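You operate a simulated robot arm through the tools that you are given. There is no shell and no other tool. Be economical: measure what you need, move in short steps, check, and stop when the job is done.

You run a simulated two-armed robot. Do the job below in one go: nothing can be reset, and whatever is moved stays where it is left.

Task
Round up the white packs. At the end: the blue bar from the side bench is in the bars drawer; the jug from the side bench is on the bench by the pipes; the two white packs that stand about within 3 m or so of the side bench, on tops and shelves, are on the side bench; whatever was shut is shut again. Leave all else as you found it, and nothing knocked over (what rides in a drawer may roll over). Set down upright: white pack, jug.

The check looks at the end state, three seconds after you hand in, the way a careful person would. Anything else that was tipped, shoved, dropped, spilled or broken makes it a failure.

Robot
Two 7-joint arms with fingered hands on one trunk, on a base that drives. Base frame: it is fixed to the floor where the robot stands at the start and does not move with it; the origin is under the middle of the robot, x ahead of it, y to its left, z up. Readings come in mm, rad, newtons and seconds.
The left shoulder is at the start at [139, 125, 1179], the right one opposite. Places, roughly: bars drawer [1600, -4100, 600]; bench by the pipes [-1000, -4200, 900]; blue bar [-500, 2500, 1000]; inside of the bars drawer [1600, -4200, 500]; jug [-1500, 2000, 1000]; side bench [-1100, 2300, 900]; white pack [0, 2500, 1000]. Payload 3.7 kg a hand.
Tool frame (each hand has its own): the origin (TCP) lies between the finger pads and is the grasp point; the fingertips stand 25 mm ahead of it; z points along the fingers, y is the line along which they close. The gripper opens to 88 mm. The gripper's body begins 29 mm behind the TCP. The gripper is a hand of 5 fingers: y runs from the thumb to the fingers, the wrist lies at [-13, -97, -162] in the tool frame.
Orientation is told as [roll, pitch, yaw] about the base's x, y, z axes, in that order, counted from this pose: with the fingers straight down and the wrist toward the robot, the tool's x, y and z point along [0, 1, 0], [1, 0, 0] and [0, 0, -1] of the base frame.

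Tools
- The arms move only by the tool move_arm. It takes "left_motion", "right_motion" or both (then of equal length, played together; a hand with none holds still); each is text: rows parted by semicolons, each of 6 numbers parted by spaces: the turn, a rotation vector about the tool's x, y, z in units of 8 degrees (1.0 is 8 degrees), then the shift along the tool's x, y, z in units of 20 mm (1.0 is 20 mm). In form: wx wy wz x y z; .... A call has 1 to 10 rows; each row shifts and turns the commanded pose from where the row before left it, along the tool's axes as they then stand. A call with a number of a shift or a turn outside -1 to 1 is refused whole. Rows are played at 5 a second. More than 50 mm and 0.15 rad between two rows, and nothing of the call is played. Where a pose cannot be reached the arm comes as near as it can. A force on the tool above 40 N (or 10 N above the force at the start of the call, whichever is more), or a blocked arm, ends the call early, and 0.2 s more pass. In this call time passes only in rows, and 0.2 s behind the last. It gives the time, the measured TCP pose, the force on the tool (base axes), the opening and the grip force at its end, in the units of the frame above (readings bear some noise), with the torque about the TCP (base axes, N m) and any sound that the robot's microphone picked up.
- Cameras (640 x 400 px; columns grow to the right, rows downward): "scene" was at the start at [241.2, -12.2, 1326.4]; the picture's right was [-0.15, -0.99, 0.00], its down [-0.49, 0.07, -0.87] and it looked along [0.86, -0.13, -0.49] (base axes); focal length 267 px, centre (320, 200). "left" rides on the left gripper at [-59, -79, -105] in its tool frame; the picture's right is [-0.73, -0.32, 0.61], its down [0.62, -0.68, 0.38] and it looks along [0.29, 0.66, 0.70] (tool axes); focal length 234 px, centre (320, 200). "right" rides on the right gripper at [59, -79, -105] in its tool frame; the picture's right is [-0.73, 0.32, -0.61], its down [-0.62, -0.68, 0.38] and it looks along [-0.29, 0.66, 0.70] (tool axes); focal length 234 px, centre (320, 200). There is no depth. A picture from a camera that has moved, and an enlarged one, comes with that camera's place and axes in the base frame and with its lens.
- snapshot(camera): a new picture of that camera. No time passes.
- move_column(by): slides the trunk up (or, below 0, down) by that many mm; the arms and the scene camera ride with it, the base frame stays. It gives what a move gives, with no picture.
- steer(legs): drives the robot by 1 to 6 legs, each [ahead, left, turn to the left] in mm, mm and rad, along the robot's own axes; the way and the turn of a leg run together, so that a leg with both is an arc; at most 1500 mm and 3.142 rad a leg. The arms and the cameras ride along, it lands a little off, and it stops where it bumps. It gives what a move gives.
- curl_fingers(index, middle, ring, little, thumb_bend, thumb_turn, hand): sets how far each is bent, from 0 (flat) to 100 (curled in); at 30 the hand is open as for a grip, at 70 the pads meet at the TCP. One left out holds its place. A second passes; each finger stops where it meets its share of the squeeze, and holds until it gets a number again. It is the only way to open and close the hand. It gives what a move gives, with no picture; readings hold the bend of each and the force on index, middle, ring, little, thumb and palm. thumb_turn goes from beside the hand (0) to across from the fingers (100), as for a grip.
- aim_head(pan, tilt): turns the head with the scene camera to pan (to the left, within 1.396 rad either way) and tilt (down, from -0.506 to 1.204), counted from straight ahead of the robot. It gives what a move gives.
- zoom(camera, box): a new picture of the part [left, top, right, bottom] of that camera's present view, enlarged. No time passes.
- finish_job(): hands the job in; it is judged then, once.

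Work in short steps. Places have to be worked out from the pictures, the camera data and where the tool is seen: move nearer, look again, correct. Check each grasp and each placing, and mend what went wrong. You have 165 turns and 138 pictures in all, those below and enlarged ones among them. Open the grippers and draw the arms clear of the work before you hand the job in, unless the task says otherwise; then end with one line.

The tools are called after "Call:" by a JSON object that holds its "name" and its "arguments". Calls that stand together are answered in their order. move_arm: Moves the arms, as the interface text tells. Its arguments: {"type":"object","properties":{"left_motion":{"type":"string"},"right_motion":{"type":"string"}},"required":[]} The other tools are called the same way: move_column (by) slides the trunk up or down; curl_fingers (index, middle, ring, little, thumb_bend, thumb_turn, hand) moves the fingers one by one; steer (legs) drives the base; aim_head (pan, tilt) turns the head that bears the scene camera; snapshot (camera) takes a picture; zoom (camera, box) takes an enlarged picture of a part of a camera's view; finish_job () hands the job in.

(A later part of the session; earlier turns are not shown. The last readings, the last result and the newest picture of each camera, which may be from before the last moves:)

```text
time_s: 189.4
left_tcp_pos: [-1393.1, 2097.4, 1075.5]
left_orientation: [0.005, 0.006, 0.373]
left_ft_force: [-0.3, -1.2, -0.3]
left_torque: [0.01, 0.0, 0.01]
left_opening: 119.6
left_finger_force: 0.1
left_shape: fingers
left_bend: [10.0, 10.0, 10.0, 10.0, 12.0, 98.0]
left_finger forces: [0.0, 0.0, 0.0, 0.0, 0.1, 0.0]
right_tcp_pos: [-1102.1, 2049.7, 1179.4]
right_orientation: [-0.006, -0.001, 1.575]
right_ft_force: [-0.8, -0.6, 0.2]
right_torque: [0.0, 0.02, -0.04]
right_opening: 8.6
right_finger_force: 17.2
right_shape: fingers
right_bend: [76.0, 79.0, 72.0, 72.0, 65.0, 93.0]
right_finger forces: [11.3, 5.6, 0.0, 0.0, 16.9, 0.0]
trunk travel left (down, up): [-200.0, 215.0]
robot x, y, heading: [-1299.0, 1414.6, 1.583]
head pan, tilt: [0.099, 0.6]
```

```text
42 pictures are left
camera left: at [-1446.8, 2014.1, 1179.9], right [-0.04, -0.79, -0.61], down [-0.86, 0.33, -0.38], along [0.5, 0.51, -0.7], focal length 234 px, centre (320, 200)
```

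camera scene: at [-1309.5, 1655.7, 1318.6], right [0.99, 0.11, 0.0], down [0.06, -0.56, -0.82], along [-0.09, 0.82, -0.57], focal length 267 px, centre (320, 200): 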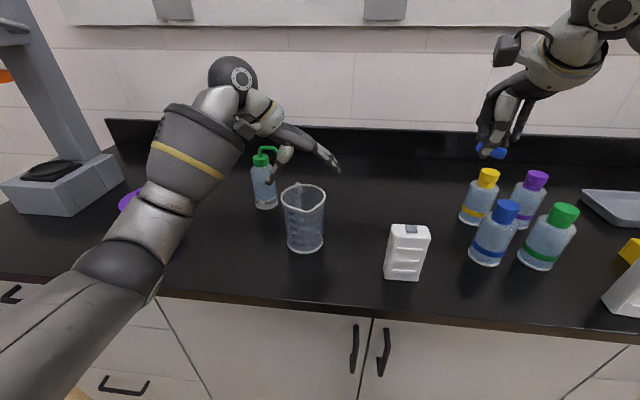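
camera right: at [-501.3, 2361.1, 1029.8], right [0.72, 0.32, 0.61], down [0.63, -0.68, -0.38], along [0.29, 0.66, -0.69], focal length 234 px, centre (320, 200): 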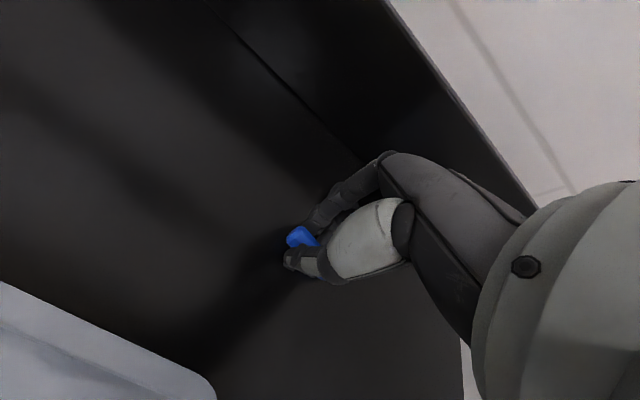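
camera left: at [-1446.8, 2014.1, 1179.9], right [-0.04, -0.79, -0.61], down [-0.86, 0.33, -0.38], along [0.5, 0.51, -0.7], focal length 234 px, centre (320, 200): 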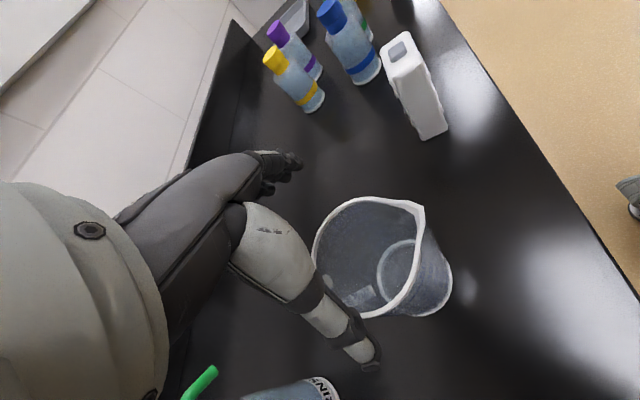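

Centre correction of a few mm, then lower so the fingertips pass the rim.

Call:
{"name": "move_arm", "arguments": {"left_motion": "0 0 0 -0.2 -0.25 0.4;0 0 0 0 0 0.8;0 0 0 0 0 0.8;0 0 0 0 0 0.5"}}

Call:
{"name": "snapshot", "arguments": {"camera": "left"}}

Call:
{"name": "zoom", "arguments": {"camera": "scene", "box": [200, 110, 400, 260]}}

```text
time_s: 190.4
left_tcp_pos: [-1398.8, 2092.0, 1025.6]
left_orientation: [0.005, 0.003, 0.372]
left_ft_force: [0.2, -0.4, -0.4]
left_torque: [0.01, -0.01, 0.02]
left_opening: 119.4
left_finger_force: 0.1
left_shape: fingers
left_bend: [10.0, 10.0, 10.0, 10.0, 12.0, 98.0]
left_finger forces: [0.0, 0.0, 0.0, 0.1, 0.1, 0.0]
right_tcp_pos: [-1102.6, 2049.9, 1179.8]
right_orientation: [-0.006, 0.0, 1.576]
right_ft_force: [-0.2, 0.8, 0.2]
right_torque: [0.0, 0.01, -0.01]
right_opening: 8.2
right_finger_force: 16.9
right_shape: fingers
right_bend: [76.0, 79.0, 72.0, 72.0, 65.0, 93.0]
right_finger forces: [11.3, 5.7, 0.0, 0.1, 16.9, 0.0]
trunk travel left (down, up): [-200.0, 215.0]
robot x, y, heading: [-1294.7, 1413.0, 1.582]
head pan, tilt: [0.099, 0.6]
```

```text
41 pictures are left
camera left: at [-1450.4, 2008.6, 1130.2], right [-0.04, -0.79, -0.61], down [-0.86, 0.33, -0.38], along [0.5, 0.51, -0.7], focal length 234 px, centre (320, 200)
```

left: 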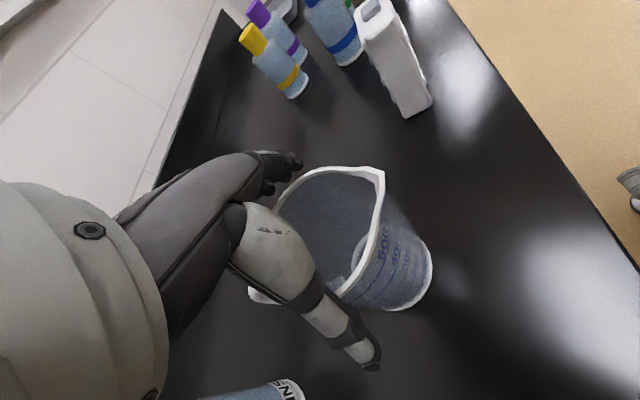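

```text
2.67 times, centred on (300, 185) of scene
camera zoom: at [-1309.4, 1655.6, 1318.6], right [0.99, 0.11, 0.0], down [0.06, -0.56, -0.83], along [-0.09, 0.82, -0.56], focal length 713 px, centre (373, 240)
```

zoom: 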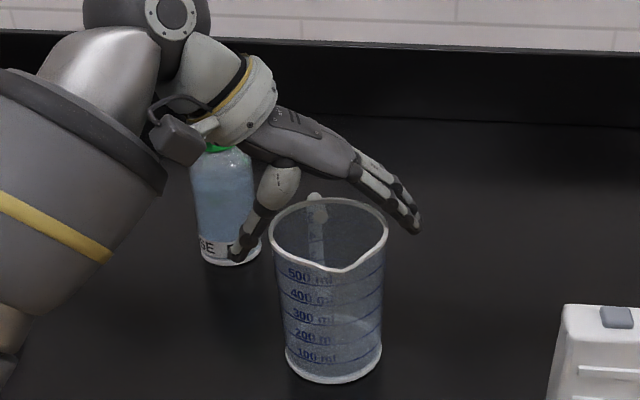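

The rim lies between thumb and fingers. I lower 25 mm more and close index, middle, ring and thumb gradually.

Call:
{"name": "move_arm", "arguments": {"left_motion": "0 0 0 0 0 0.6;0 0 0 0 0 0.6"}}

Call:
{"name": "curl_fingers", "arguments": {"hand": "left", "index": 45, "middle": 45, "ring": 40, "thumb_bend": 45}}

Call:
{"name": "zoom", "arguments": {"camera": "scene", "box": [200, 110, 400, 260]}}

Call:
{"name": "snapshot", "arguments": {"camera": "left"}}

```text
time_s: 191.0
left_tcp_pos: [-1399.5, 2090.9, 1005.3]
left_orientation: [0.008, 0.0, 0.373]
left_ft_force: [0.6, 1.7, 6.1]
left_torque: [0.0, -0.28, 0.02]
left_opening: 122.0
left_finger_force: 2.7
left_shape: fingers
left_bend: [8.0, 10.0, 10.0, 10.0, 12.0, 98.0]
left_finger forces: [5.7, 0.0, 0.1, 0.1, 0.6, 0.0]
right_tcp_pos: [-1102.8, 2048.6, 1180.2]
right_orientation: [-0.004, -0.003, 1.577]
right_ft_force: [-0.1, -1.3, 0.3]
right_torque: [-0.02, -0.02, -0.01]
right_opening: 8.1
right_finger_force: 16.8
right_shape: fingers
right_bend: [76.0, 79.0, 72.0, 72.0, 65.0, 93.0]
right_finger forces: [11.3, 5.6, 0.0, 0.0, 17.0, 0.1]
trunk travel left (down, up): [-200.0, 215.0]
robot x, y, heading: [-1299.5, 1415.0, 1.588]
head pan, tilt: [0.099, 0.6]
```

```text
time_s: 192.0
left_tcp_pos: [-1398.2, 2090.3, 1007.5]
left_orientation: [0.013, -0.003, 0.372]
left_ft_force: [2.5, 2.3, 29.1]
left_torque: [0.53, -1.29, 0.07]
left_opening: 107.0
left_finger_force: 34.7
left_shape: fingers
left_bend: [13.0, 32.0, 35.0, 10.0, 36.0, 95.0]
left_finger forces: [21.5, 15.6, 5.9, 0.1, 27.0, 0.0]
right_tcp_pos: [-1102.4, 2046.6, 1181.7]
right_orientation: [-0.004, -0.004, 1.576]
right_ft_force: [0.6, 0.1, -0.1]
right_torque: [-0.01, 0.02, 0.0]
right_opening: 8.4
right_finger_force: 16.9
right_shape: fingers
right_bend: [76.0, 79.0, 72.0, 72.0, 65.0, 93.0]
right_finger forces: [11.4, 5.7, 0.0, 0.1, 16.9, 0.1]
trunk travel left (down, up): [-200.0, 215.0]
robot x, y, heading: [-1299.6, 1416.5, 1.585]
head pan, tilt: [0.099, 0.6]
```

```text
2.67 times, centred on (300, 185) of scene
camera zoom: at [-1308.8, 1652.3, 1319.6], right [0.99, 0.11, 0.0], down [0.06, -0.56, -0.83], along [-0.09, 0.82, -0.56], focal length 713 px, centre (373, 240)
```

zoom: 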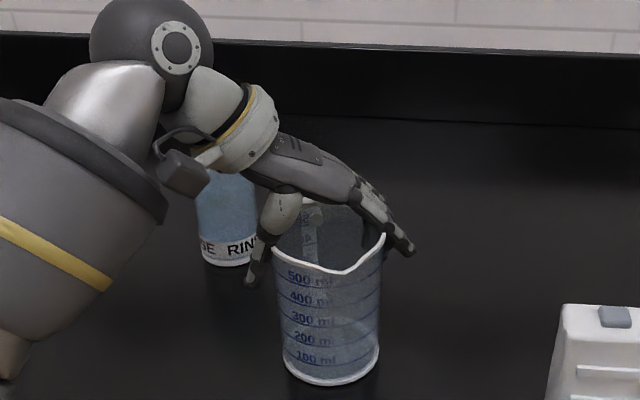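

```text
38 pictures are left
camera left: at [-1450.6, 2006.1, 1110.8], right [-0.04, -0.79, -0.62], down [-0.86, 0.34, -0.38], along [0.5, 0.52, -0.69], focal length 234 px, centre (320, 200)
```

left: 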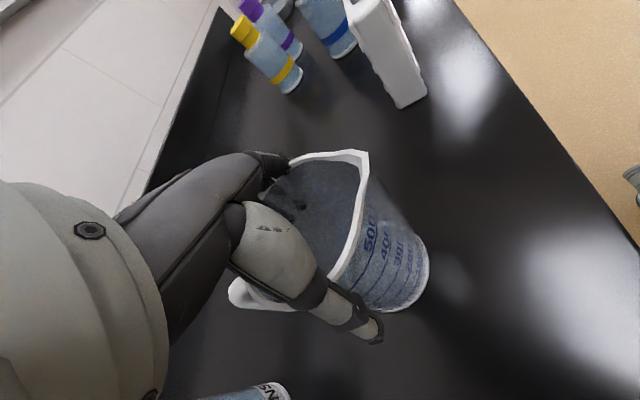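

The index rests on the rim from above – not clean. I open, rise 18 mm, shift 6 mm towards the finger side, and will close higher.

Call:
{"name": "curl_fingers", "arguments": {"hand": "left", "index": 5, "middle": 5, "ring": 5, "little": 5, "thumb_bend": 8}}

Call:
{"name": "move_arm", "arguments": {"left_motion": "0 0 0 0 0 -0.5;0 0 0 0 0.15 -0.5;0 0 0 0 0.15 -0.1"}}

Call:
{"name": "zoom", "arguments": {"camera": "scene", "box": [220, 120, 380, 240]}}

Call:
{"name": "zoom", "arguments": {"camera": "left", "box": [180, 120, 460, 330]}}

```text
time_s: 193.0
left_tcp_pos: [-1399.0, 2090.4, 1002.2]
left_orientation: [0.005, 0.006, 0.375]
left_ft_force: [-3.4, -3.8, 12.4]
left_torque: [-0.1, 0.25, 0.07]
left_opening: 126.7
left_finger_force: 6.6
left_shape: fingers
left_bend: [5.0, 5.0, 5.0, 5.0, 8.0, 97.0]
left_finger forces: [1.1, 0.1, 0.0, 0.0, 12.6, 0.0]
right_tcp_pos: [-1103.6, 2049.5, 1180.1]
right_orientation: [-0.005, -0.003, 1.577]
right_ft_force: [0.0, -0.1, 0.6]
right_torque: [0.03, 0.01, 0.01]
right_opening: 8.3
right_finger_force: 17.1
right_shape: fingers
right_bend: [76.0, 79.0, 72.0, 72.0, 65.0, 93.0]
right_finger forces: [11.3, 5.6, 0.0, 0.0, 16.9, 0.0]
trunk travel left (down, up): [-200.0, 215.0]
robot x, y, heading: [-1295.3, 1411.4, 1.58]
head pan, tilt: [0.099, 0.6]
```

```text
time_s: 193.8
left_tcp_pos: [-1392.3, 2094.6, 1022.8]
left_orientation: [0.006, 0.004, 0.373]
left_ft_force: [0.0, 0.2, -0.5]
left_torque: [-0.02, -0.01, -0.03]
left_opening: 126.0
left_finger_force: 0.0
left_shape: fingers
left_bend: [5.0, 5.0, 5.0, 5.0, 8.0, 97.0]
left_finger forces: [0.0, 0.0, 0.0, 0.0, 0.0, 0.0]
right_tcp_pos: [-1103.1, 2049.3, 1179.1]
right_orientation: [-0.007, -0.003, 1.576]
right_ft_force: [0.3, 0.1, -0.3]
right_torque: [0.0, -0.01, 0.01]
right_opening: 8.2
right_finger_force: 17.4
right_shape: fingers
right_bend: [76.0, 79.0, 72.0, 72.0, 65.0, 93.0]
right_finger forces: [11.3, 5.6, 0.1, 0.1, 16.7, 0.0]
trunk travel left (down, up): [-200.0, 215.0]
robot x, y, heading: [-1298.6, 1414.8, 1.581]
head pan, tilt: [0.099, 0.6]
```

```text
3.33 times, centred on (300, 180) of scene
camera zoom: at [-1309.3, 1655.8, 1318.5], right [0.99, 0.11, 0.0], down [0.06, -0.56, -0.82], along [-0.09, 0.82, -0.57], focal length 891 px, centre (387, 267)
```

zoom: 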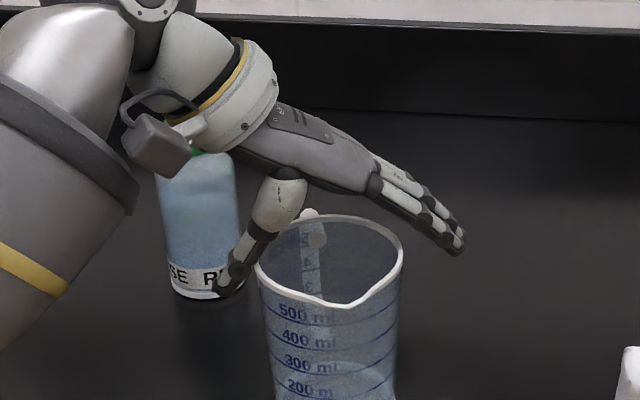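

```text
1.90 times, centred on (320, 225) of left
camera zoom: at [-1444.6, 2010.7, 1127.5], right [-0.04, -0.79, -0.61], down [-0.86, 0.33, -0.38], along [0.5, 0.51, -0.7], focal length 446 px, centre (320, 152)
```

zoom: 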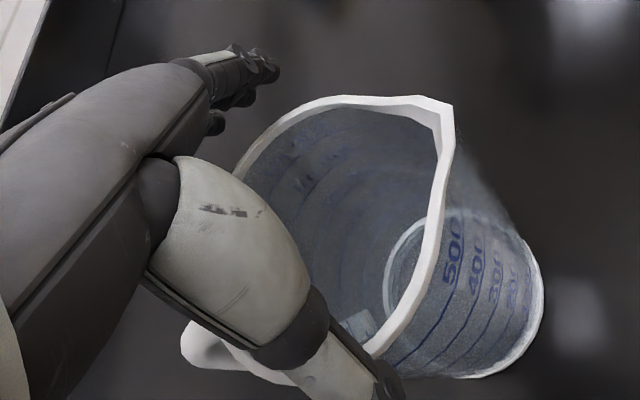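

I shift 5 mm toward the front and close at this height.

Call:
{"name": "move_arm", "arguments": {"left_motion": "0 0 0 -0.25 -0.05 0.15"}}

Call:
{"name": "curl_fingers", "arguments": {"hand": "left", "index": 45, "middle": 45, "ring": 40, "thumb_bend": 45}}

Call:
{"name": "zoom", "arguments": {"camera": "scene", "box": [220, 120, 380, 240]}}

Call:
{"name": "zoom", "arguments": {"camera": "left", "box": [180, 120, 460, 330]}}

```text
time_s: 194.2
left_tcp_pos: [-1393.0, 2089.1, 1020.1]
left_orientation: [0.005, 0.006, 0.374]
left_ft_force: [-0.7, -0.5, 0.4]
left_torque: [0.0, 0.01, 0.0]
left_opening: 125.7
left_finger_force: 0.1
left_shape: fingers
left_bend: [5.0, 5.0, 5.0, 5.0, 8.0, 97.0]
left_finger forces: [0.1, 0.0, 0.0, 0.1, 0.0, 0.0]
right_tcp_pos: [-1103.3, 2048.6, 1179.2]
right_orientation: [-0.003, -0.002, 1.575]
right_ft_force: [-0.5, 0.3, 0.0]
right_torque: [-0.01, 0.03, 0.0]
right_opening: 8.2
right_finger_force: 16.8
right_shape: fingers
right_bend: [76.0, 79.0, 72.0, 72.0, 65.0, 93.0]
right_finger forces: [11.3, 5.6, 0.0, 0.0, 16.8, 0.0]
trunk travel left (down, up): [-200.0, 215.0]
robot x, y, heading: [-1301.6, 1414.4, 1.583]
head pan, tilt: [0.099, 0.6]
```

```text
time_s: 195.2
left_tcp_pos: [-1391.7, 2088.8, 1021.7]
left_orientation: [0.008, 0.001, 0.372]
left_ft_force: [1.1, 0.3, 7.1]
left_torque: [0.17, -0.45, 0.05]
left_opening: 92.7
left_finger_force: 20.3
left_shape: fingers
left_bend: [25.0, 37.0, 37.0, 5.0, 31.0, 96.0]
left_finger forces: [14.5, 5.7, 1.4, 0.0, 18.2, 0.0]
right_tcp_pos: [-1102.3, 2048.9, 1180.2]
right_orientation: [-0.005, -0.004, 1.575]
right_ft_force: [-0.1, -0.1, -0.3]
right_torque: [0.05, -0.04, 0.0]
right_opening: 8.2
right_finger_force: 17.3
right_shape: fingers
right_bend: [76.0, 79.0, 72.0, 72.0, 65.0, 93.0]
right_finger forces: [11.3, 5.6, 0.0, 0.0, 17.0, 0.0]
trunk travel left (down, up): [-200.0, 215.0]
robot x, y, heading: [-1297.8, 1413.6, 1.581]
head pan, tilt: [0.099, 0.6]
```

```text
3.33 times, centred on (300, 180) of scene
camera zoom: at [-1309.1, 1654.7, 1318.9], right [0.99, 0.11, 0.0], down [0.06, -0.56, -0.83], along [-0.09, 0.82, -0.56], focal length 891 px, centre (387, 267)
```

zoom: 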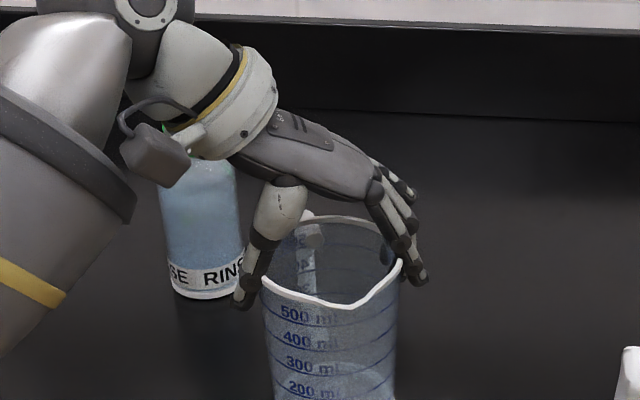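

```text
1.90 times, centred on (320, 225) of left
camera zoom: at [-1443.8, 2005.0, 1126.1], right [-0.04, -0.79, -0.61], down [-0.86, 0.34, -0.38], along [0.5, 0.51, -0.7], focal length 446 px, centre (320, 152)
```

zoom: 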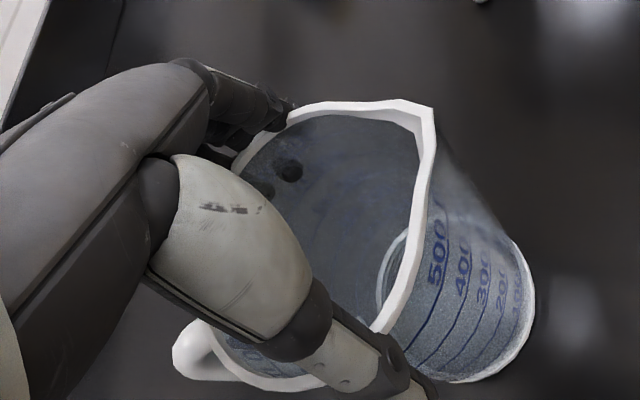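

Now fingers wrap outside one side and the thumb the other, 20 N. I lift 20 mm and check.

Call:
{"name": "move_arm", "arguments": {"left_motion": "0 0 0 0 0 -0.3;0 0 0 0 0 -0.4;0 0 0 0 0 -0.5"}}

Call:
{"name": "zoom", "arguments": {"camera": "scene", "box": [220, 110, 400, 260]}}

```text
time_s: 196.0
left_tcp_pos: [-1392.2, 2088.4, 1043.9]
left_orientation: [0.005, 0.005, 0.374]
left_ft_force: [0.5, -0.5, -1.6]
left_torque: [0.0, 0.01, -0.01]
left_opening: 92.3
left_finger_force: 19.1
left_shape: fingers
left_bend: [26.0, 38.0, 38.0, 5.0, 31.0, 96.0]
left_finger forces: [11.9, 5.3, 1.1, 0.0, 19.1, 0.1]
right_tcp_pos: [-1102.4, 2050.7, 1180.2]
right_orientation: [-0.004, -0.001, 1.577]
right_ft_force: [-0.1, 0.3, 0.0]
right_torque: [0.02, -0.01, 0.01]
right_opening: 8.3
right_finger_force: 16.5
right_shape: fingers
right_bend: [76.0, 79.0, 72.0, 72.0, 65.0, 93.0]
right_finger forces: [11.3, 5.6, 0.0, 0.0, 16.9, 0.0]
trunk travel left (down, up): [-200.0, 215.0]
robot x, y, heading: [-1301.9, 1411.5, 1.581]
head pan, tilt: [0.099, 0.6]
```

```text
2.67 times, centred on (310, 185) of scene
camera zoom: at [-1309.3, 1655.6, 1318.6], right [0.99, 0.11, 0.0], down [0.06, -0.56, -0.83], along [-0.09, 0.82, -0.56], focal length 713 px, centre (347, 240)
```

zoom: 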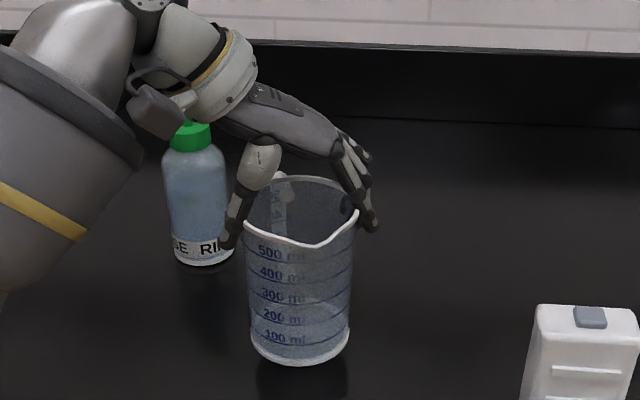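

The jug is lifted, upright. I raise it 90 mm and draw it 80 mm towards the robot.

Call:
{"name": "move_arm", "arguments": {"left_motion": "0 0 0 0 0 -0.9;0 0 0 0 0 -0.9;0 0 0 0 0 -0.9;0 0 0 0 0 -0.9;0 0 0 0 0 -0.9;0 0 0 -0.8 -0.3 0;0 0 0 -0.8 -0.3 0;0 0 0 -0.8 -0.3 0;0 0 0 -0.8 -0.3 0"}}

Call:
{"name": "snapshot", "arguments": {"camera": "scene"}}

```text
time_s: 198.0
left_tcp_pos: [-1390.5, 2018.5, 1134.3]
left_orientation: [0.004, 0.004, 0.369]
left_ft_force: [-0.7, -0.1, -1.0]
left_torque: [-0.02, 0.01, 0.01]
left_opening: 92.4
left_finger_force: 18.0
left_shape: fingers
left_bend: [26.0, 38.0, 38.0, 5.0, 31.0, 96.0]
left_finger forces: [11.8, 5.4, 1.3, 0.0, 19.2, 0.0]
right_tcp_pos: [-1103.3, 2049.7, 1178.9]
right_orientation: [-0.006, -0.001, 1.576]
right_ft_force: [0.7, 0.0, -0.4]
right_torque: [0.01, -0.01, 0.02]
right_opening: 8.3
right_finger_force: 16.5
right_shape: fingers
right_bend: [76.0, 79.0, 72.0, 72.0, 65.0, 93.0]
right_finger forces: [11.3, 5.6, 0.1, 0.0, 16.9, 0.1]
trunk travel left (down, up): [-200.0, 215.0]
robot x, y, heading: [-1300.9, 1414.8, 1.581]
head pan, tilt: [0.099, 0.6]
```

```text
32 pictures are left
camera scene: at [-1309.5, 1655.3, 1318.7], right [0.99, 0.11, 0.0], down [0.06, -0.56, -0.83], along [-0.09, 0.82, -0.56], focal length 267 px, centre (320, 200)
```

scene: 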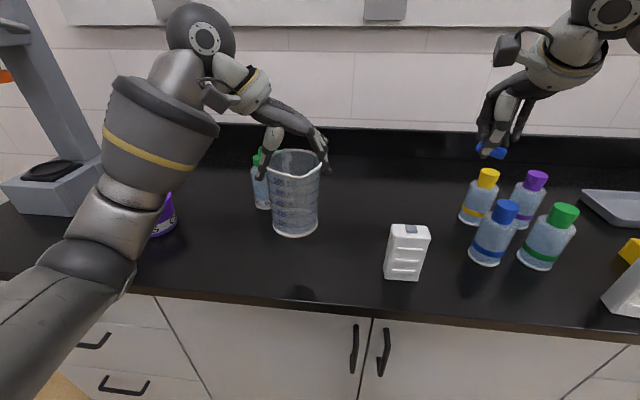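

Held upright. I back off, move into the aisle at x≈-700, turn round and drive toward the far bench.

Call:
{"name": "steer", "arguments": {"legs": [[-550, 0, 0], [0, -600, 0], [0, 0, 3.13], [1500, 0, 0], [1500, 0, 0]]}}

Call:
{"name": "aim_head", "arguments": {"pan": 0, "tilt": 0.3}}

Call:
{"name": "snapshot", "arguments": {"camera": "scene"}}

```text
time_s: 225.6
left_tcp_pos: [-505.2, -2733.8, 1133.9]
left_orientation: [0.004, 0.005, -2.754]
left_ft_force: [-0.6, -0.3, -0.4]
left_torque: [0.02, 0.02, 0.0]
left_opening: 91.8
left_finger_force: 18.3
left_shape: fingers
left_bend: [27.0, 38.0, 38.0, 5.0, 31.0, 96.0]
left_finger forces: [11.5, 5.3, 1.1, 0.0, 18.3, 0.0]
right_tcp_pos: [-791.7, -2767.5, 1178.6]
right_orientation: [-0.007, -0.003, -1.55]
right_ft_force: [0.0, 0.1, 0.5]
right_torque: [0.02, 0.0, 0.02]
right_opening: 7.5
right_finger_force: 15.6
right_shape: fingers
right_bend: [76.0, 79.0, 72.0, 72.0, 66.0, 93.0]
right_finger forces: [10.9, 5.1, 0.0, 0.1, 16.2, 0.1]
trunk travel left (down, up): [-200.0, 215.0]
robot x, y, heading: [-607.1, -2127.1, -1.545]
head pan, tilt: [0.099, 0.6]
```

```text
time_s: 226.4
left_tcp_pos: [-505.5, -2731.2, 1134.4]
left_orientation: [0.005, 0.003, -2.754]
left_ft_force: [0.1, -0.3, -1.3]
left_torque: [-0.01, 0.03, 0.0]
left_opening: 91.7
left_finger_force: 18.2
left_shape: fingers
left_bend: [27.0, 38.0, 38.0, 5.0, 31.0, 96.0]
left_finger forces: [11.5, 5.3, 1.0, 0.0, 18.3, 0.0]
right_tcp_pos: [-792.2, -2766.8, 1179.0]
right_orientation: [-0.007, -0.002, -1.551]
right_ft_force: [-0.6, 0.0, 0.7]
right_torque: [0.02, -0.02, -0.03]
right_opening: 7.5
right_finger_force: 16.3
right_shape: fingers
right_bend: [76.0, 79.0, 72.0, 72.0, 66.0, 93.0]
right_finger forces: [10.9, 5.1, 0.1, 0.0, 16.1, 0.1]
trunk travel left (down, up): [-200.0, 215.0]
robot x, y, heading: [-600.9, -2127.2, -1.548]
head pan, tilt: [0.0, 0.3]
```

```text
31 pictures are left
camera scene: at [-599.8, -2372.3, 1346.0], right [-1.0, -0.03, 0.0], down [-0.01, 0.3, -0.95], along [0.03, -0.95, -0.3], focal length 267 px, centre (320, 200)
```

scene: 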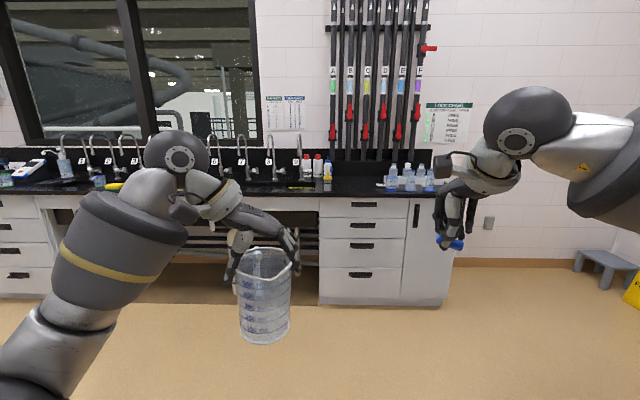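

The far bench's front edge is at y≈-3860, with free space around x≈-770 between the bottle groups. I drive there.

Call:
{"name": "steer", "arguments": {"legs": [[0, -264, -0.022], [1180, 0, 0]]}}

Call:
{"name": "aim_head", "arguments": {"pan": 0.1, "tilt": 0.6}}

Call:
{"name": "snapshot", "arguments": {"camera": "scene"}}

```text
time_s: 234.0
left_tcp_pos: [-763.7, -3928.0, 1132.9]
left_orientation: [0.005, 0.005, -2.765]
left_ft_force: [-0.5, -0.2, -0.2]
left_torque: [0.02, 0.03, -0.02]
left_opening: 91.9
left_finger_force: 17.8
left_shape: fingers
left_bend: [27.0, 38.0, 38.0, 5.0, 31.0, 96.0]
left_finger forces: [11.5, 5.3, 1.1, 0.1, 18.3, 0.0]
right_tcp_pos: [-1052.0, -3957.0, 1179.2]
right_orientation: [-0.005, -0.002, -1.563]
right_ft_force: [0.2, -0.2, 0.2]
right_torque: [0.02, 0.04, -0.06]
right_opening: 7.5
right_finger_force: 16.2
right_shape: fingers
right_bend: [76.0, 79.0, 72.0, 72.0, 66.0, 93.0]
right_finger forces: [11.1, 5.2, 0.1, 0.0, 16.1, 0.1]
trunk travel left (down, up): [-200.0, 215.0]
robot x, y, heading: [-858.4, -3317.1, -1.556]
head pan, tilt: [0.0, 0.3]
```

```text
time_s: 234.8
left_tcp_pos: [-764.1, -3928.4, 1133.7]
left_orientation: [0.004, 0.006, -2.764]
left_ft_force: [-0.4, -0.4, -0.8]
left_torque: [0.01, 0.03, 0.04]
left_opening: 91.7
left_finger_force: 18.3
left_shape: fingers
left_bend: [27.0, 38.0, 38.0, 5.0, 31.0, 96.0]
left_finger forces: [11.5, 5.3, 1.1, 0.1, 18.4, 0.0]
right_tcp_pos: [-1052.3, -3958.3, 1177.7]
right_orientation: [-0.006, 0.0, -1.562]
right_ft_force: [0.6, -0.9, 0.2]
right_torque: [0.0, 0.03, 0.0]
right_opening: 7.7
right_finger_force: 15.9
right_shape: fingers
right_bend: [76.0, 79.0, 72.0, 72.0, 66.0, 93.0]
right_finger forces: [11.0, 5.1, 0.0, 0.0, 16.1, 0.1]
trunk travel left (down, up): [-200.0, 215.0]
robot x, y, heading: [-856.1, -3321.3, -1.554]
head pan, tilt: [0.099, 0.6]
```

```text
30 pictures are left
camera scene: at [-846.4, -3560.5, 1318.7], right [-0.99, -0.11, 0.0], down [-0.06, 0.56, -0.83], along [0.09, -0.82, -0.56], focal length 267 px, centre (320, 200)
```

scene: 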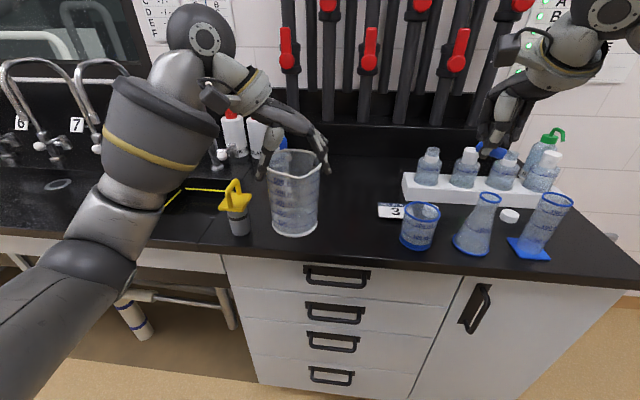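

The bench edge is nearer y≈-3980. To keep my elbow clear of the yellow dropper, I raise the trunk 80 mm and go to x≈-860, 160 mm farther in.

Call:
{"name": "move_column", "arguments": {"by": 80}}

Call:
{"name": "steer", "arguments": {"legs": [[0, -95, -0.015], [160, 0, 0]]}}

Call:
{"name": "snapshot", "arguments": {"camera": "scene"}}

```text
time_s: 235.9
left_tcp_pos: [-763.8, -3929.6, 1213.2]
left_orientation: [0.004, 0.005, -2.764]
left_ft_force: [0.2, -0.9, -0.4]
left_torque: [0.01, 0.01, 0.01]
left_opening: 91.4
left_finger_force: 18.2
left_shape: fingers
left_bend: [27.0, 38.0, 38.0, 5.0, 31.0, 96.0]
left_finger forces: [11.3, 5.3, 1.1, 0.0, 18.2, 0.0]
right_tcp_pos: [-1051.1, -3960.0, 1257.7]
right_orientation: [-0.004, 0.0, -1.563]
right_ft_force: [-0.7, -0.5, -0.1]
right_torque: [0.02, 0.01, 0.02]
right_opening: 7.7
right_finger_force: 16.2
right_shape: fingers
right_bend: [76.0, 79.0, 72.0, 72.0, 66.0, 93.0]
right_finger forces: [11.1, 5.2, 0.0, 0.0, 16.2, 0.1]
trunk travel left (down, up): [-280.0, 135.0]
robot x, y, heading: [-858.1, -3323.5, -1.553]
head pan, tilt: [0.099, 0.6]
```

```text
time_s: 238.1
left_tcp_pos: [-868.8, -4088.3, 1215.0]
left_orientation: [0.006, 0.004, -2.781]
left_ft_force: [-0.6, -0.7, -1.2]
left_torque: [0.01, 0.02, 0.0]
left_opening: 91.4
left_finger_force: 17.8
left_shape: fingers
left_bend: [27.0, 38.0, 39.0, 5.0, 31.0, 96.0]
left_finger forces: [11.3, 5.3, 1.1, 0.0, 18.2, 0.0]
right_tcp_pos: [-1157.4, -4114.8, 1258.8]
right_orientation: [-0.006, -0.001, -1.577]
right_ft_force: [0.6, -0.3, -0.2]
right_torque: [0.01, 0.04, 0.0]
right_opening: 7.5
right_finger_force: 16.2
right_shape: fingers
right_bend: [76.0, 79.0, 72.0, 72.0, 66.0, 93.0]
right_finger forces: [11.1, 5.1, 0.1, 0.1, 16.1, 0.0]
trunk travel left (down, up): [-280.0, 135.0]
robot x, y, heading: [-953.2, -3485.0, -1.572]
head pan, tilt: [0.099, 0.6]
```

```text
29 pictures are left
camera scene: at [-944.9, -3647.0, 1402.2], right [-1.0, -0.1, 0.0], down [-0.06, 0.56, -0.82], along [0.08, -0.82, -0.57], focal length 267 px, centre (320, 200)
```

scene: 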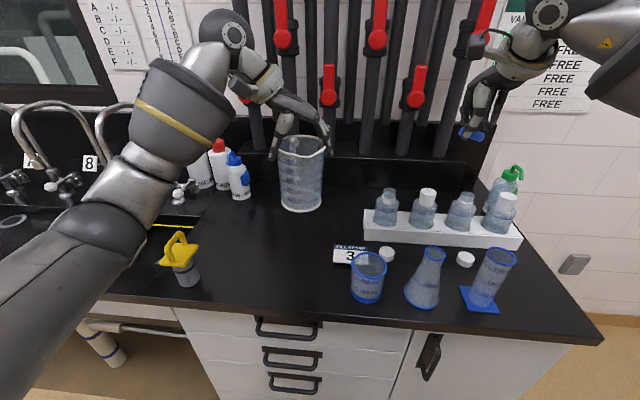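

Spot at (-868,-4088) is clear of the card and beaker. I lower the jug to just above the bench.

Call:
{"name": "move_arm", "arguments": {"left_motion": "0 0 0 0 0 0.95;0 0 0 0 0 0.95;0 0 0 0 0 0.95;0 0 0 0 0 0.95;0 0 0 0 0 0.95;0 0 0 0 0 0.95;0 0 0 0 0 0.95;0 0 0 0 0 0.95;0 0 0 0 0 0.9;0 0 0 0 0 0.5"}}

Call:
{"name": "snapshot", "arguments": {"camera": "scene"}}

```text
time_s: 240.3
left_tcp_pos: [-867.5, -4088.5, 1034.7]
left_orientation: [0.006, 0.005, -2.78]
left_ft_force: [0.4, 0.6, -0.4]
left_torque: [0.0, 0.06, -0.02]
left_opening: 91.5
left_finger_force: 17.8
left_shape: fingers
left_bend: [27.0, 38.0, 39.0, 5.0, 31.0, 96.0]
left_finger forces: [11.2, 5.3, 1.0, 0.0, 18.0, 0.1]
right_tcp_pos: [-1157.2, -4114.6, 1259.5]
right_orientation: [-0.004, -0.002, -1.579]
right_ft_force: [-0.2, 0.0, 0.4]
right_torque: [0.0, -0.02, 0.06]
right_opening: 7.5
right_finger_force: 16.0
right_shape: fingers
right_bend: [76.0, 79.0, 72.0, 72.0, 66.0, 93.0]
right_finger forces: [11.2, 5.1, 0.0, 0.0, 16.2, 0.0]
trunk travel left (down, up): [-280.0, 135.0]
robot x, y, heading: [-954.7, -3485.1, -1.574]
head pan, tilt: [0.099, 0.6]
```

```text
28 pictures are left
camera scene: at [-944.8, -3646.2, 1402.3], right [-1.0, -0.1, 0.0], down [-0.06, 0.56, -0.83], along [0.08, -0.82, -0.57], focal length 267 px, centre (320, 200)
```

scene: 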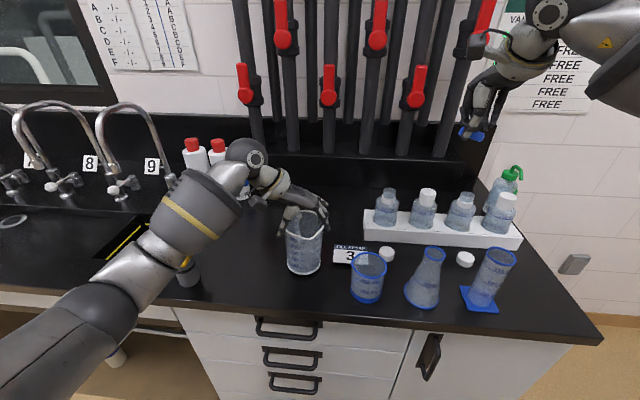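

Not yet touching. I lower in small steps.

Call:
{"name": "move_arm", "arguments": {"left_motion": "0 0 0 0 0 0.2;0 0 0 0 0 0.15;0 0 0 0 0 0.15"}}

Call:
{"name": "move_arm", "arguments": {"left_motion": "0 0 0 0 0 0.12"}}

Call:
{"name": "move_arm", "arguments": {"left_motion": "0 0 0 0 0 0.1"}}

```text
time_s: 241.1
left_tcp_pos: [-867.6, -4087.7, 1023.7]
left_orientation: [0.007, 0.002, -2.779]
left_ft_force: [-0.1, -0.2, -0.8]
left_torque: [0.01, 0.01, 0.02]
left_opening: 91.5
left_finger_force: 17.5
left_shape: fingers
left_bend: [27.0, 38.0, 39.0, 5.0, 31.0, 96.0]
left_finger forces: [11.3, 5.3, 1.1, 0.0, 18.2, 0.0]
right_tcp_pos: [-1156.0, -4114.8, 1260.0]
right_orientation: [-0.004, -0.002, -1.575]
right_ft_force: [-0.2, -0.9, 0.0]
right_torque: [-0.02, 0.0, 0.02]
right_opening: 7.4
right_finger_force: 16.8
right_shape: fingers
right_bend: [76.0, 79.0, 72.0, 72.0, 66.0, 93.0]
right_finger forces: [11.1, 5.1, 0.0, 0.1, 16.2, 0.1]
trunk travel left (down, up): [-280.0, 135.0]
robot x, y, heading: [-952.5, -3482.4, -1.569]
head pan, tilt: [0.099, 0.6]
```

```text
time_s: 241.5
left_tcp_pos: [-867.5, -4088.6, 1022.4]
left_orientation: [0.008, 0.004, -2.781]
left_ft_force: [0.5, 0.2, 2.1]
left_torque: [0.0, 0.04, -0.01]
left_opening: 91.8
left_finger_force: 18.7
left_shape: fingers
left_bend: [27.0, 38.0, 38.0, 5.0, 31.0, 96.0]
left_finger forces: [11.9, 5.3, 1.1, 0.0, 19.0, 0.0]
right_tcp_pos: [-1156.2, -4113.1, 1260.5]
right_orientation: [-0.007, -0.003, -1.578]
right_ft_force: [0.0, 0.2, 0.6]
right_torque: [0.0, -0.03, -0.02]
right_opening: 7.4
right_finger_force: 16.5
right_shape: fingers
right_bend: [76.0, 79.0, 72.0, 72.0, 66.0, 93.0]
right_finger forces: [11.2, 5.1, 0.1, 0.0, 16.2, 0.1]
trunk travel left (down, up): [-280.0, 135.0]
robot x, y, heading: [-955.7, -3480.5, -1.573]
head pan, tilt: [0.099, 0.6]
```

```text
time_s: 241.9
left_tcp_pos: [-868.1, -4088.5, 1023.1]
left_orientation: [0.008, 0.0, -2.781]
left_ft_force: [1.9, -0.5, 9.7]
left_torque: [-0.05, 0.12, 0.02]
left_opening: 92.0
left_finger_force: 19.5
left_shape: fingers
left_bend: [27.0, 38.0, 38.0, 5.0, 31.0, 96.0]
left_finger forces: [12.6, 4.8, 0.9, 0.0, 20.3, 0.0]
right_tcp_pos: [-1156.1, -4113.1, 1261.7]
right_orientation: [-0.005, -0.004, -1.577]
right_ft_force: [-0.4, -0.1, -1.0]
right_torque: [0.0, 0.04, -0.03]
right_opening: 7.7
right_finger_force: 16.3
right_shape: fingers
right_bend: [76.0, 79.0, 72.0, 72.0, 66.0, 93.0]
right_finger forces: [11.1, 5.1, 0.0, 0.0, 16.1, 0.1]
trunk travel left (down, up): [-280.0, 135.0]
robot x, y, heading: [-952.2, -3482.4, -1.572]
head pan, tilt: [0.099, 0.6]
```

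On the bench (10 N). I open the hand and rise straight up.

Call:
{"name": "curl_fingers", "arguments": {"hand": "left", "index": 5, "middle": 5, "ring": 5, "thumb_bend": 8}}

Call:
{"name": "move_arm", "arguments": {"left_motion": "0 0 0 0 0 -0.3;0 0 0 0 0 -0.5;0 0 0 0 0 -0.8;0 0 0 0 0 -0.9;0 0 0 0 0 -0.9;0 0 0 0 0 -0.9;0 0 0 0 0 -0.9;0 0 0 0 0 -0.9;0 0 0 0 0 -0.9;0 0 0 0 0 -0.9"}}

Call:
{"name": "snapshot", "arguments": {"camera": "scene"}}

```text
time_s: 242.9
left_tcp_pos: [-868.2, -4088.0, 1019.3]
left_orientation: [0.005, 0.003, -2.78]
left_ft_force: [0.5, -0.6, 0.6]
left_torque: [0.03, -0.03, 0.0]
left_opening: 125.5
left_finger_force: 0.1
left_shape: fingers
left_bend: [5.0, 5.0, 5.0, 5.0, 8.0, 97.0]
left_finger forces: [0.0, 0.0, 0.0, 0.0, 0.0, 0.0]
right_tcp_pos: [-1156.7, -4114.0, 1258.8]
right_orientation: [-0.007, -0.004, -1.578]
right_ft_force: [-0.7, -0.2, 0.8]
right_torque: [-0.03, -0.03, 0.0]
right_opening: 7.6
right_finger_force: 16.3
right_shape: fingers
right_bend: [76.0, 79.0, 72.0, 72.0, 66.0, 93.0]
right_finger forces: [11.1, 5.1, 0.0, 0.0, 16.1, 0.1]
trunk travel left (down, up): [-280.0, 135.0]
robot x, y, heading: [-953.1, -3482.4, -1.574]
head pan, tilt: [0.099, 0.6]
```

```text
time_s: 245.1
left_tcp_pos: [-869.8, -4087.8, 1178.5]
left_orientation: [0.007, 0.004, -2.784]
left_ft_force: [-0.4, -0.8, 0.0]
left_torque: [0.0, -0.02, -0.01]
left_opening: 125.4
left_finger_force: 0.1
left_shape: fingers
left_bend: [5.0, 5.0, 5.0, 5.0, 8.0, 97.0]
left_finger forces: [0.0, 0.0, 0.0, 0.0, 0.0, 0.1]
right_tcp_pos: [-1155.8, -4114.2, 1258.9]
right_orientation: [-0.004, -0.005, -1.579]
right_ft_force: [-0.2, -0.1, -0.6]
right_torque: [-0.01, 0.02, 0.0]
right_opening: 7.8
right_finger_force: 16.0
right_shape: fingers
right_bend: [76.0, 79.0, 72.0, 72.0, 66.0, 93.0]
right_finger forces: [11.1, 5.0, 0.1, 0.0, 16.1, 0.0]
trunk travel left (down, up): [-280.0, 135.0]
robot x, y, heading: [-955.3, -3483.4, -1.568]
head pan, tilt: [0.099, 0.6]
```

```text
27 pictures are left
camera scene: at [-945.0, -3645.9, 1402.4], right [-1.0, -0.1, 0.0], down [-0.06, 0.56, -0.83], along [0.08, -0.82, -0.56], focal length 267 px, centre (320, 200)
```

scene: 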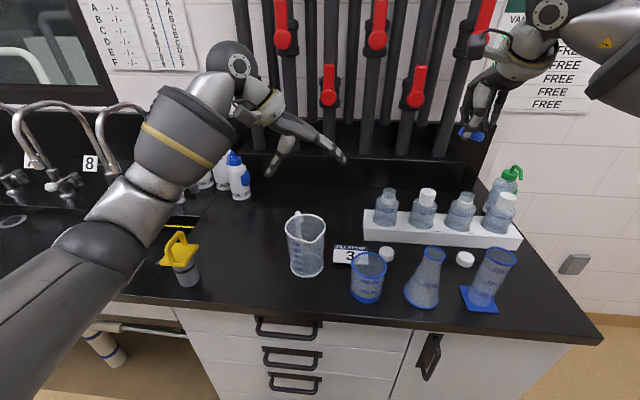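

Jug stands upright by the pipes. I back off and look to the left (+x) before driving to the bars drawer.

Call:
{"name": "steer", "arguments": {"legs": [[-450, 0, 0]]}}

Call:
{"name": "aim_head", "arguments": {"pan": 0.8, "tilt": 0.3}}

Call:
{"name": "move_column", "arguments": {"by": -80}}

Call:
{"name": "snapshot", "arguments": {"camera": "scene"}}

```text
time_s: 247.8
left_tcp_pos: [-868.8, -3636.6, 1179.2]
left_orientation: [0.006, 0.002, -2.78]
left_ft_force: [-0.5, -0.6, 0.6]
left_torque: [0.01, 0.03, 0.0]
left_opening: 125.6
left_finger_force: 0.0
left_shape: fingers
left_bend: [5.0, 5.0, 5.0, 5.0, 8.0, 97.0]
left_finger forces: [0.0, 0.1, 0.0, 0.0, 0.1, 0.1]
right_tcp_pos: [-1155.8, -3663.3, 1260.3]
right_orientation: [-0.005, -0.004, -1.576]
right_ft_force: [0.3, 0.6, -0.7]
right_torque: [0.01, 0.0, 0.0]
right_opening: 7.4
right_finger_force: 16.3
right_shape: fingers
right_bend: [76.0, 79.0, 72.0, 72.0, 66.0, 93.0]
right_finger forces: [11.2, 5.1, 0.0, 0.1, 16.3, 0.0]
trunk travel left (down, up): [-280.0, 135.0]
robot x, y, heading: [-955.9, -3028.5, -1.573]
head pan, tilt: [0.099, 0.6]
```

```text
time_s: 248.9
left_tcp_pos: [-868.0, -3635.8, 1177.7]
left_orientation: [0.004, 0.004, -2.78]
left_ft_force: [-0.3, 0.2, -0.4]
left_torque: [-0.01, -0.03, 0.01]
left_opening: 125.6
left_finger_force: 0.0
left_shape: fingers
left_bend: [5.0, 5.0, 5.0, 5.0, 8.0, 97.0]
left_finger forces: [0.0, 0.1, 0.0, 0.0, 0.1, 0.0]
right_tcp_pos: [-1156.1, -3663.2, 1259.7]
right_orientation: [-0.008, -0.002, -1.575]
right_ft_force: [0.1, 0.7, -0.2]
right_torque: [0.01, 0.0, -0.01]
right_opening: 7.6
right_finger_force: 15.5
right_shape: fingers
right_bend: [76.0, 79.0, 72.0, 72.0, 66.0, 93.0]
right_finger forces: [11.0, 5.1, 0.0, 0.0, 16.2, 0.1]
trunk travel left (down, up): [-280.0, 135.0]
robot x, y, heading: [-952.8, -3031.1, -1.572]
head pan, tilt: [0.799, 0.3]
```

```text
time_s: 250.0
left_tcp_pos: [-867.3, -3635.2, 1100.1]
left_orientation: [0.01, 0.002, -2.779]
left_ft_force: [-0.5, 0.4, 0.2]
left_torque: [0.0, 0.0, 0.01]
left_opening: 125.8
left_finger_force: 0.0
left_shape: fingers
left_bend: [5.0, 5.0, 5.0, 5.0, 8.0, 97.0]
left_finger forces: [0.1, 0.0, 0.0, 0.1, 0.0, 0.0]
right_tcp_pos: [-1155.5, -3660.0, 1182.0]
right_orientation: [-0.004, -0.004, -1.577]
right_ft_force: [-0.2, -0.4, 0.0]
right_torque: [-0.03, 0.01, 0.0]
right_opening: 7.7
right_finger_force: 16.2
right_shape: fingers
right_bend: [77.0, 79.0, 72.0, 72.0, 66.0, 93.0]
right_finger forces: [11.0, 5.2, 0.0, 0.1, 16.3, 0.0]
trunk travel left (down, up): [-200.0, 215.0]
robot x, y, heading: [-957.6, -3027.6, -1.57]
head pan, tilt: [0.799, 0.3]
```

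```text
26 pictures are left
camera scene: at [-886.3, -3243.2, 1346.7], right [-0.7, -0.72, 0.0], down [-0.21, 0.2, -0.96], along [0.69, -0.67, -0.29], focal length 267 px, centre (320, 200)
```

scene: 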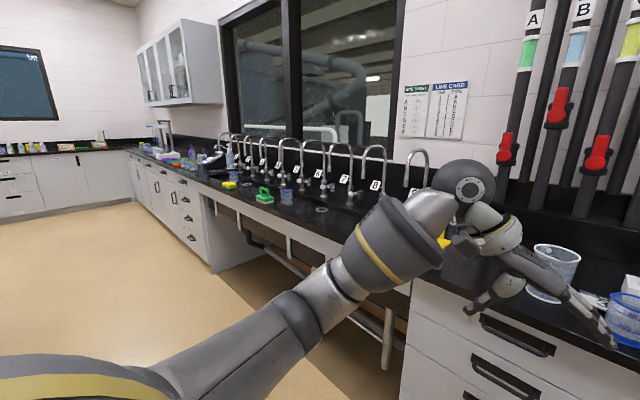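

The floor is clear. I drive along to x≈1500.

Call:
{"name": "steer", "arguments": {"legs": [[0, 1500, 0], [0, 1000, 0]]}}

Call:
{"name": "aim_head", "arguments": {"pan": 0, "tilt": 0.5}}

Call:
{"name": "snapshot", "arguments": {"camera": "scene"}}

```text
time_s: 262.3
left_tcp_pos: [1628.6, -3652.6, 1097.8]
left_orientation: [0.006, 0.004, -2.79]
left_ft_force: [0.1, -0.5, -0.4]
left_torque: [0.01, 0.0, -0.01]
left_opening: 125.5
left_finger_force: 0.0
left_shape: fingers
left_bend: [5.0, 5.0, 5.0, 5.0, 8.0, 97.0]
left_finger forces: [0.0, 0.1, 0.0, 0.0, 0.0, 0.0]
right_tcp_pos: [1341.4, -3675.6, 1179.0]
right_orientation: [-0.005, -0.003, -1.588]
right_ft_force: [-0.2, 0.4, -0.2]
right_torque: [-0.03, -0.03, 0.04]
right_opening: 7.6
right_finger_force: 16.4
right_shape: fingers
right_bend: [77.0, 79.0, 72.0, 72.0, 66.0, 93.0]
right_finger forces: [11.0, 5.2, 0.0, 0.1, 16.3, 0.0]
trunk travel left (down, up): [-200.0, 215.0]
robot x, y, heading: [1550.9, -3043.8, -1.581]
head pan, tilt: [0.799, 0.3]
```

```text
time_s: 263.4
left_tcp_pos: [1629.3, -3651.9, 1099.4]
left_orientation: [0.005, 0.004, -2.791]
left_ft_force: [-0.5, -0.2, -0.6]
left_torque: [-0.05, -0.03, -0.03]
left_opening: 125.5
left_finger_force: 0.1
left_shape: fingers
left_bend: [5.0, 5.0, 5.0, 5.0, 8.0, 97.0]
left_finger forces: [0.0, 0.1, 0.1, 0.0, 0.0, 0.1]
right_tcp_pos: [1340.6, -3676.3, 1179.0]
right_orientation: [-0.005, -0.003, -1.588]
right_ft_force: [-0.2, -0.3, -0.5]
right_torque: [0.01, -0.01, 0.01]
right_opening: 7.3
right_finger_force: 16.2
right_shape: fingers
right_bend: [77.0, 79.0, 72.0, 72.0, 66.0, 93.0]
right_finger forces: [11.1, 5.2, 0.0, 0.1, 16.3, 0.0]
trunk travel left (down, up): [-200.0, 215.0]
robot x, y, heading: [1549.0, -3045.2, -1.581]
head pan, tilt: [0.0, 0.499]
```

```text
25 pictures are left
camera scene: at [1547.5, -3285.9, 1327.8], right [-1.0, 0.01, 0.0], down [0.0, 0.48, -0.88], along [-0.01, -0.88, -0.48], focal length 267 px, centre (320, 200)
```

scene: 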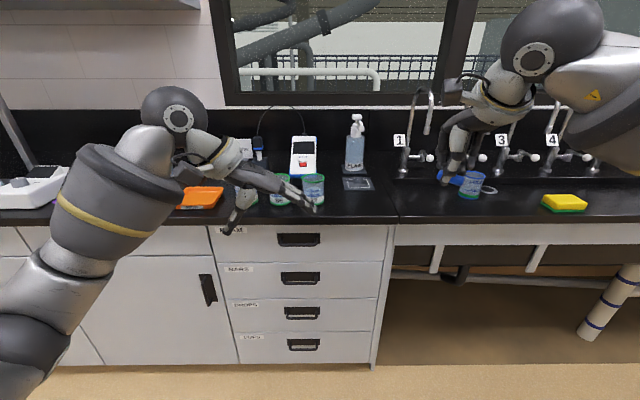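

Four drawers with labels and cup pulls. I zoom to read the labels.

Call:
{"name": "zoom", "arguments": {"camera": "scene", "box": [200, 215, 400, 365]}}

```text
2.67 times, centred on (300, 290) of scene
camera zoom: at [1547.5, -3285.9, 1327.8], right [-1.0, 0.01, 0.0], down [0.0, 0.48, -0.88], along [-0.01, -0.88, -0.48], focal length 713 px, centre (373, -40)
```

zoom: 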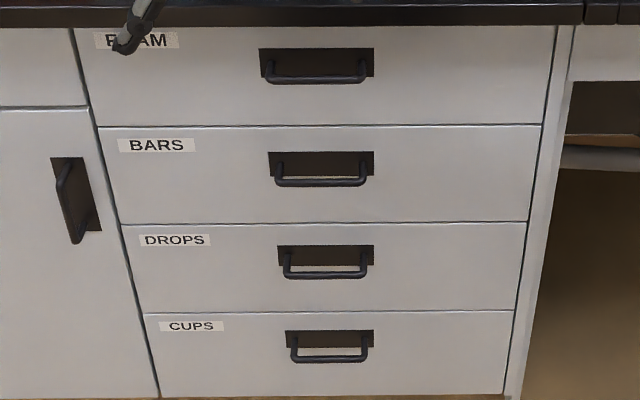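

BARS is the second drawer; its pull is at ≈(1605,-3940,651). I turn the left hand back to its natural yaw, set its fingers to a hook, draw the right hand back a bit, then lower the trunk.

Call:
{"name": "move_arm", "arguments": {"left_motion": "0 0 -0.87 0 0 0;0 0 -0.87 0 0 0;0 0 -0.87 0 0 0;0 0 -0.87 0 0 0;0 0 -0.87 0 0 0;0 0 -0.87 0 0 0;0 0 -0.87 0 0 0;0 0 -0.87 0 0 0;0 0 -0.87 0 0 0;0 0 -0.87 0 0 0", "right_motion": "0 0 0 -0.1 -0.45 0;0 0 0 -0.1 -0.45 0;0 0 0 -0.1 -0.45 0;0 0 0 -0.1 -0.45 0;0 0 0 -0.1 -0.45 0;0 0 0 -0.1 -0.45 0;0 0 0 -0.1 -0.45 0;0 0 0 -0.1 -0.45 0;0 0 0 -0.1 -0.45 0;0 0 0 -0.1 -0.45 0"}}

Call:
{"name": "curl_fingers", "arguments": {"hand": "left", "index": 30, "middle": 30, "ring": 30, "little": 30, "thumb_bend": 30}}

Call:
{"name": "move_column", "arguments": {"by": -170}}

```text
time_s: 265.6
left_tcp_pos: [1629.0, -3652.3, 1099.0]
left_orientation: [0.007, -0.005, -1.572]
left_ft_force: [-0.7, 0.1, -0.5]
left_torque: [0.0, -0.02, 0.04]
left_opening: 125.7
left_finger_force: 0.1
left_shape: fingers
left_bend: [5.0, 5.0, 5.0, 5.0, 8.0, 97.0]
left_finger forces: [0.0, 0.0, 0.0, 0.0, 0.1, 0.0]
right_tcp_pos: [1322.6, -3585.4, 1180.0]
right_orientation: [-0.005, -0.004, -1.586]
right_ft_force: [-0.8, 0.2, -0.4]
right_torque: [0.01, -0.02, 0.02]
right_opening: 7.7
right_finger_force: 15.7
right_shape: fingers
right_bend: [77.0, 79.0, 72.0, 72.0, 66.0, 93.0]
right_finger forces: [11.4, 5.1, 0.0, 0.0, 16.5, 0.1]
trunk travel left (down, up): [-200.0, 215.0]
robot x, y, heading: [1548.7, -3043.9, -1.583]
head pan, tilt: [0.0, 0.499]
```

```text
time_s: 266.6
left_tcp_pos: [1629.0, -3652.3, 1098.2]
left_orientation: [0.008, -0.003, -1.575]
left_ft_force: [0.5, -1.0, 0.6]
left_torque: [0.01, 0.01, 0.0]
left_opening: 85.5
left_finger_force: 0.1
left_shape: fingers
left_bend: [30.0, 30.0, 30.0, 30.0, 30.0, 97.0]
left_finger forces: [0.0, 0.0, 0.0, 0.0, 0.1, 0.1]
right_tcp_pos: [1322.2, -3586.0, 1178.8]
right_orientation: [-0.006, -0.001, -1.588]
right_ft_force: [-0.5, 0.3, 0.9]
right_torque: [0.03, 0.01, 0.0]
right_opening: 7.6
right_finger_force: 16.2
right_shape: fingers
right_bend: [77.0, 79.0, 72.0, 72.0, 66.0, 93.0]
right_finger forces: [11.3, 5.2, 0.0, 0.0, 16.6, 0.0]
trunk travel left (down, up): [-200.0, 215.0]
robot x, y, heading: [1545.3, -3044.9, -1.58]
head pan, tilt: [0.0, 0.499]
```

```text
time_s: 268.5
left_tcp_pos: [1629.1, -3653.2, 929.6]
left_orientation: [0.005, -0.006, -1.576]
left_ft_force: [0.7, -0.1, 0.5]
left_torque: [0.0, 0.03, -0.04]
left_opening: 85.4
left_finger_force: 0.0
left_shape: fingers
left_bend: [30.0, 30.0, 30.0, 30.0, 30.0, 97.0]
left_finger forces: [0.0, 0.0, 0.1, 0.0, 0.1, 0.0]
right_tcp_pos: [1322.1, -3594.9, 998.9]
right_orientation: [-0.005, 0.045, -1.588]
right_ft_force: [0.2, 0.7, 0.2]
right_torque: [-0.03, 0.0, 0.0]
right_opening: 7.4
right_finger_force: 17.2
right_shape: fingers
right_bend: [77.0, 79.0, 72.0, 72.0, 66.0, 93.0]
right_finger forces: [11.6, 5.2, 0.1, 0.1, 16.7, 0.1]
trunk travel left (down, up): [-30.0, 385.0]
robot x, y, heading: [1548.7, -3049.0, -1.582]
head pan, tilt: [0.0, 0.499]
```

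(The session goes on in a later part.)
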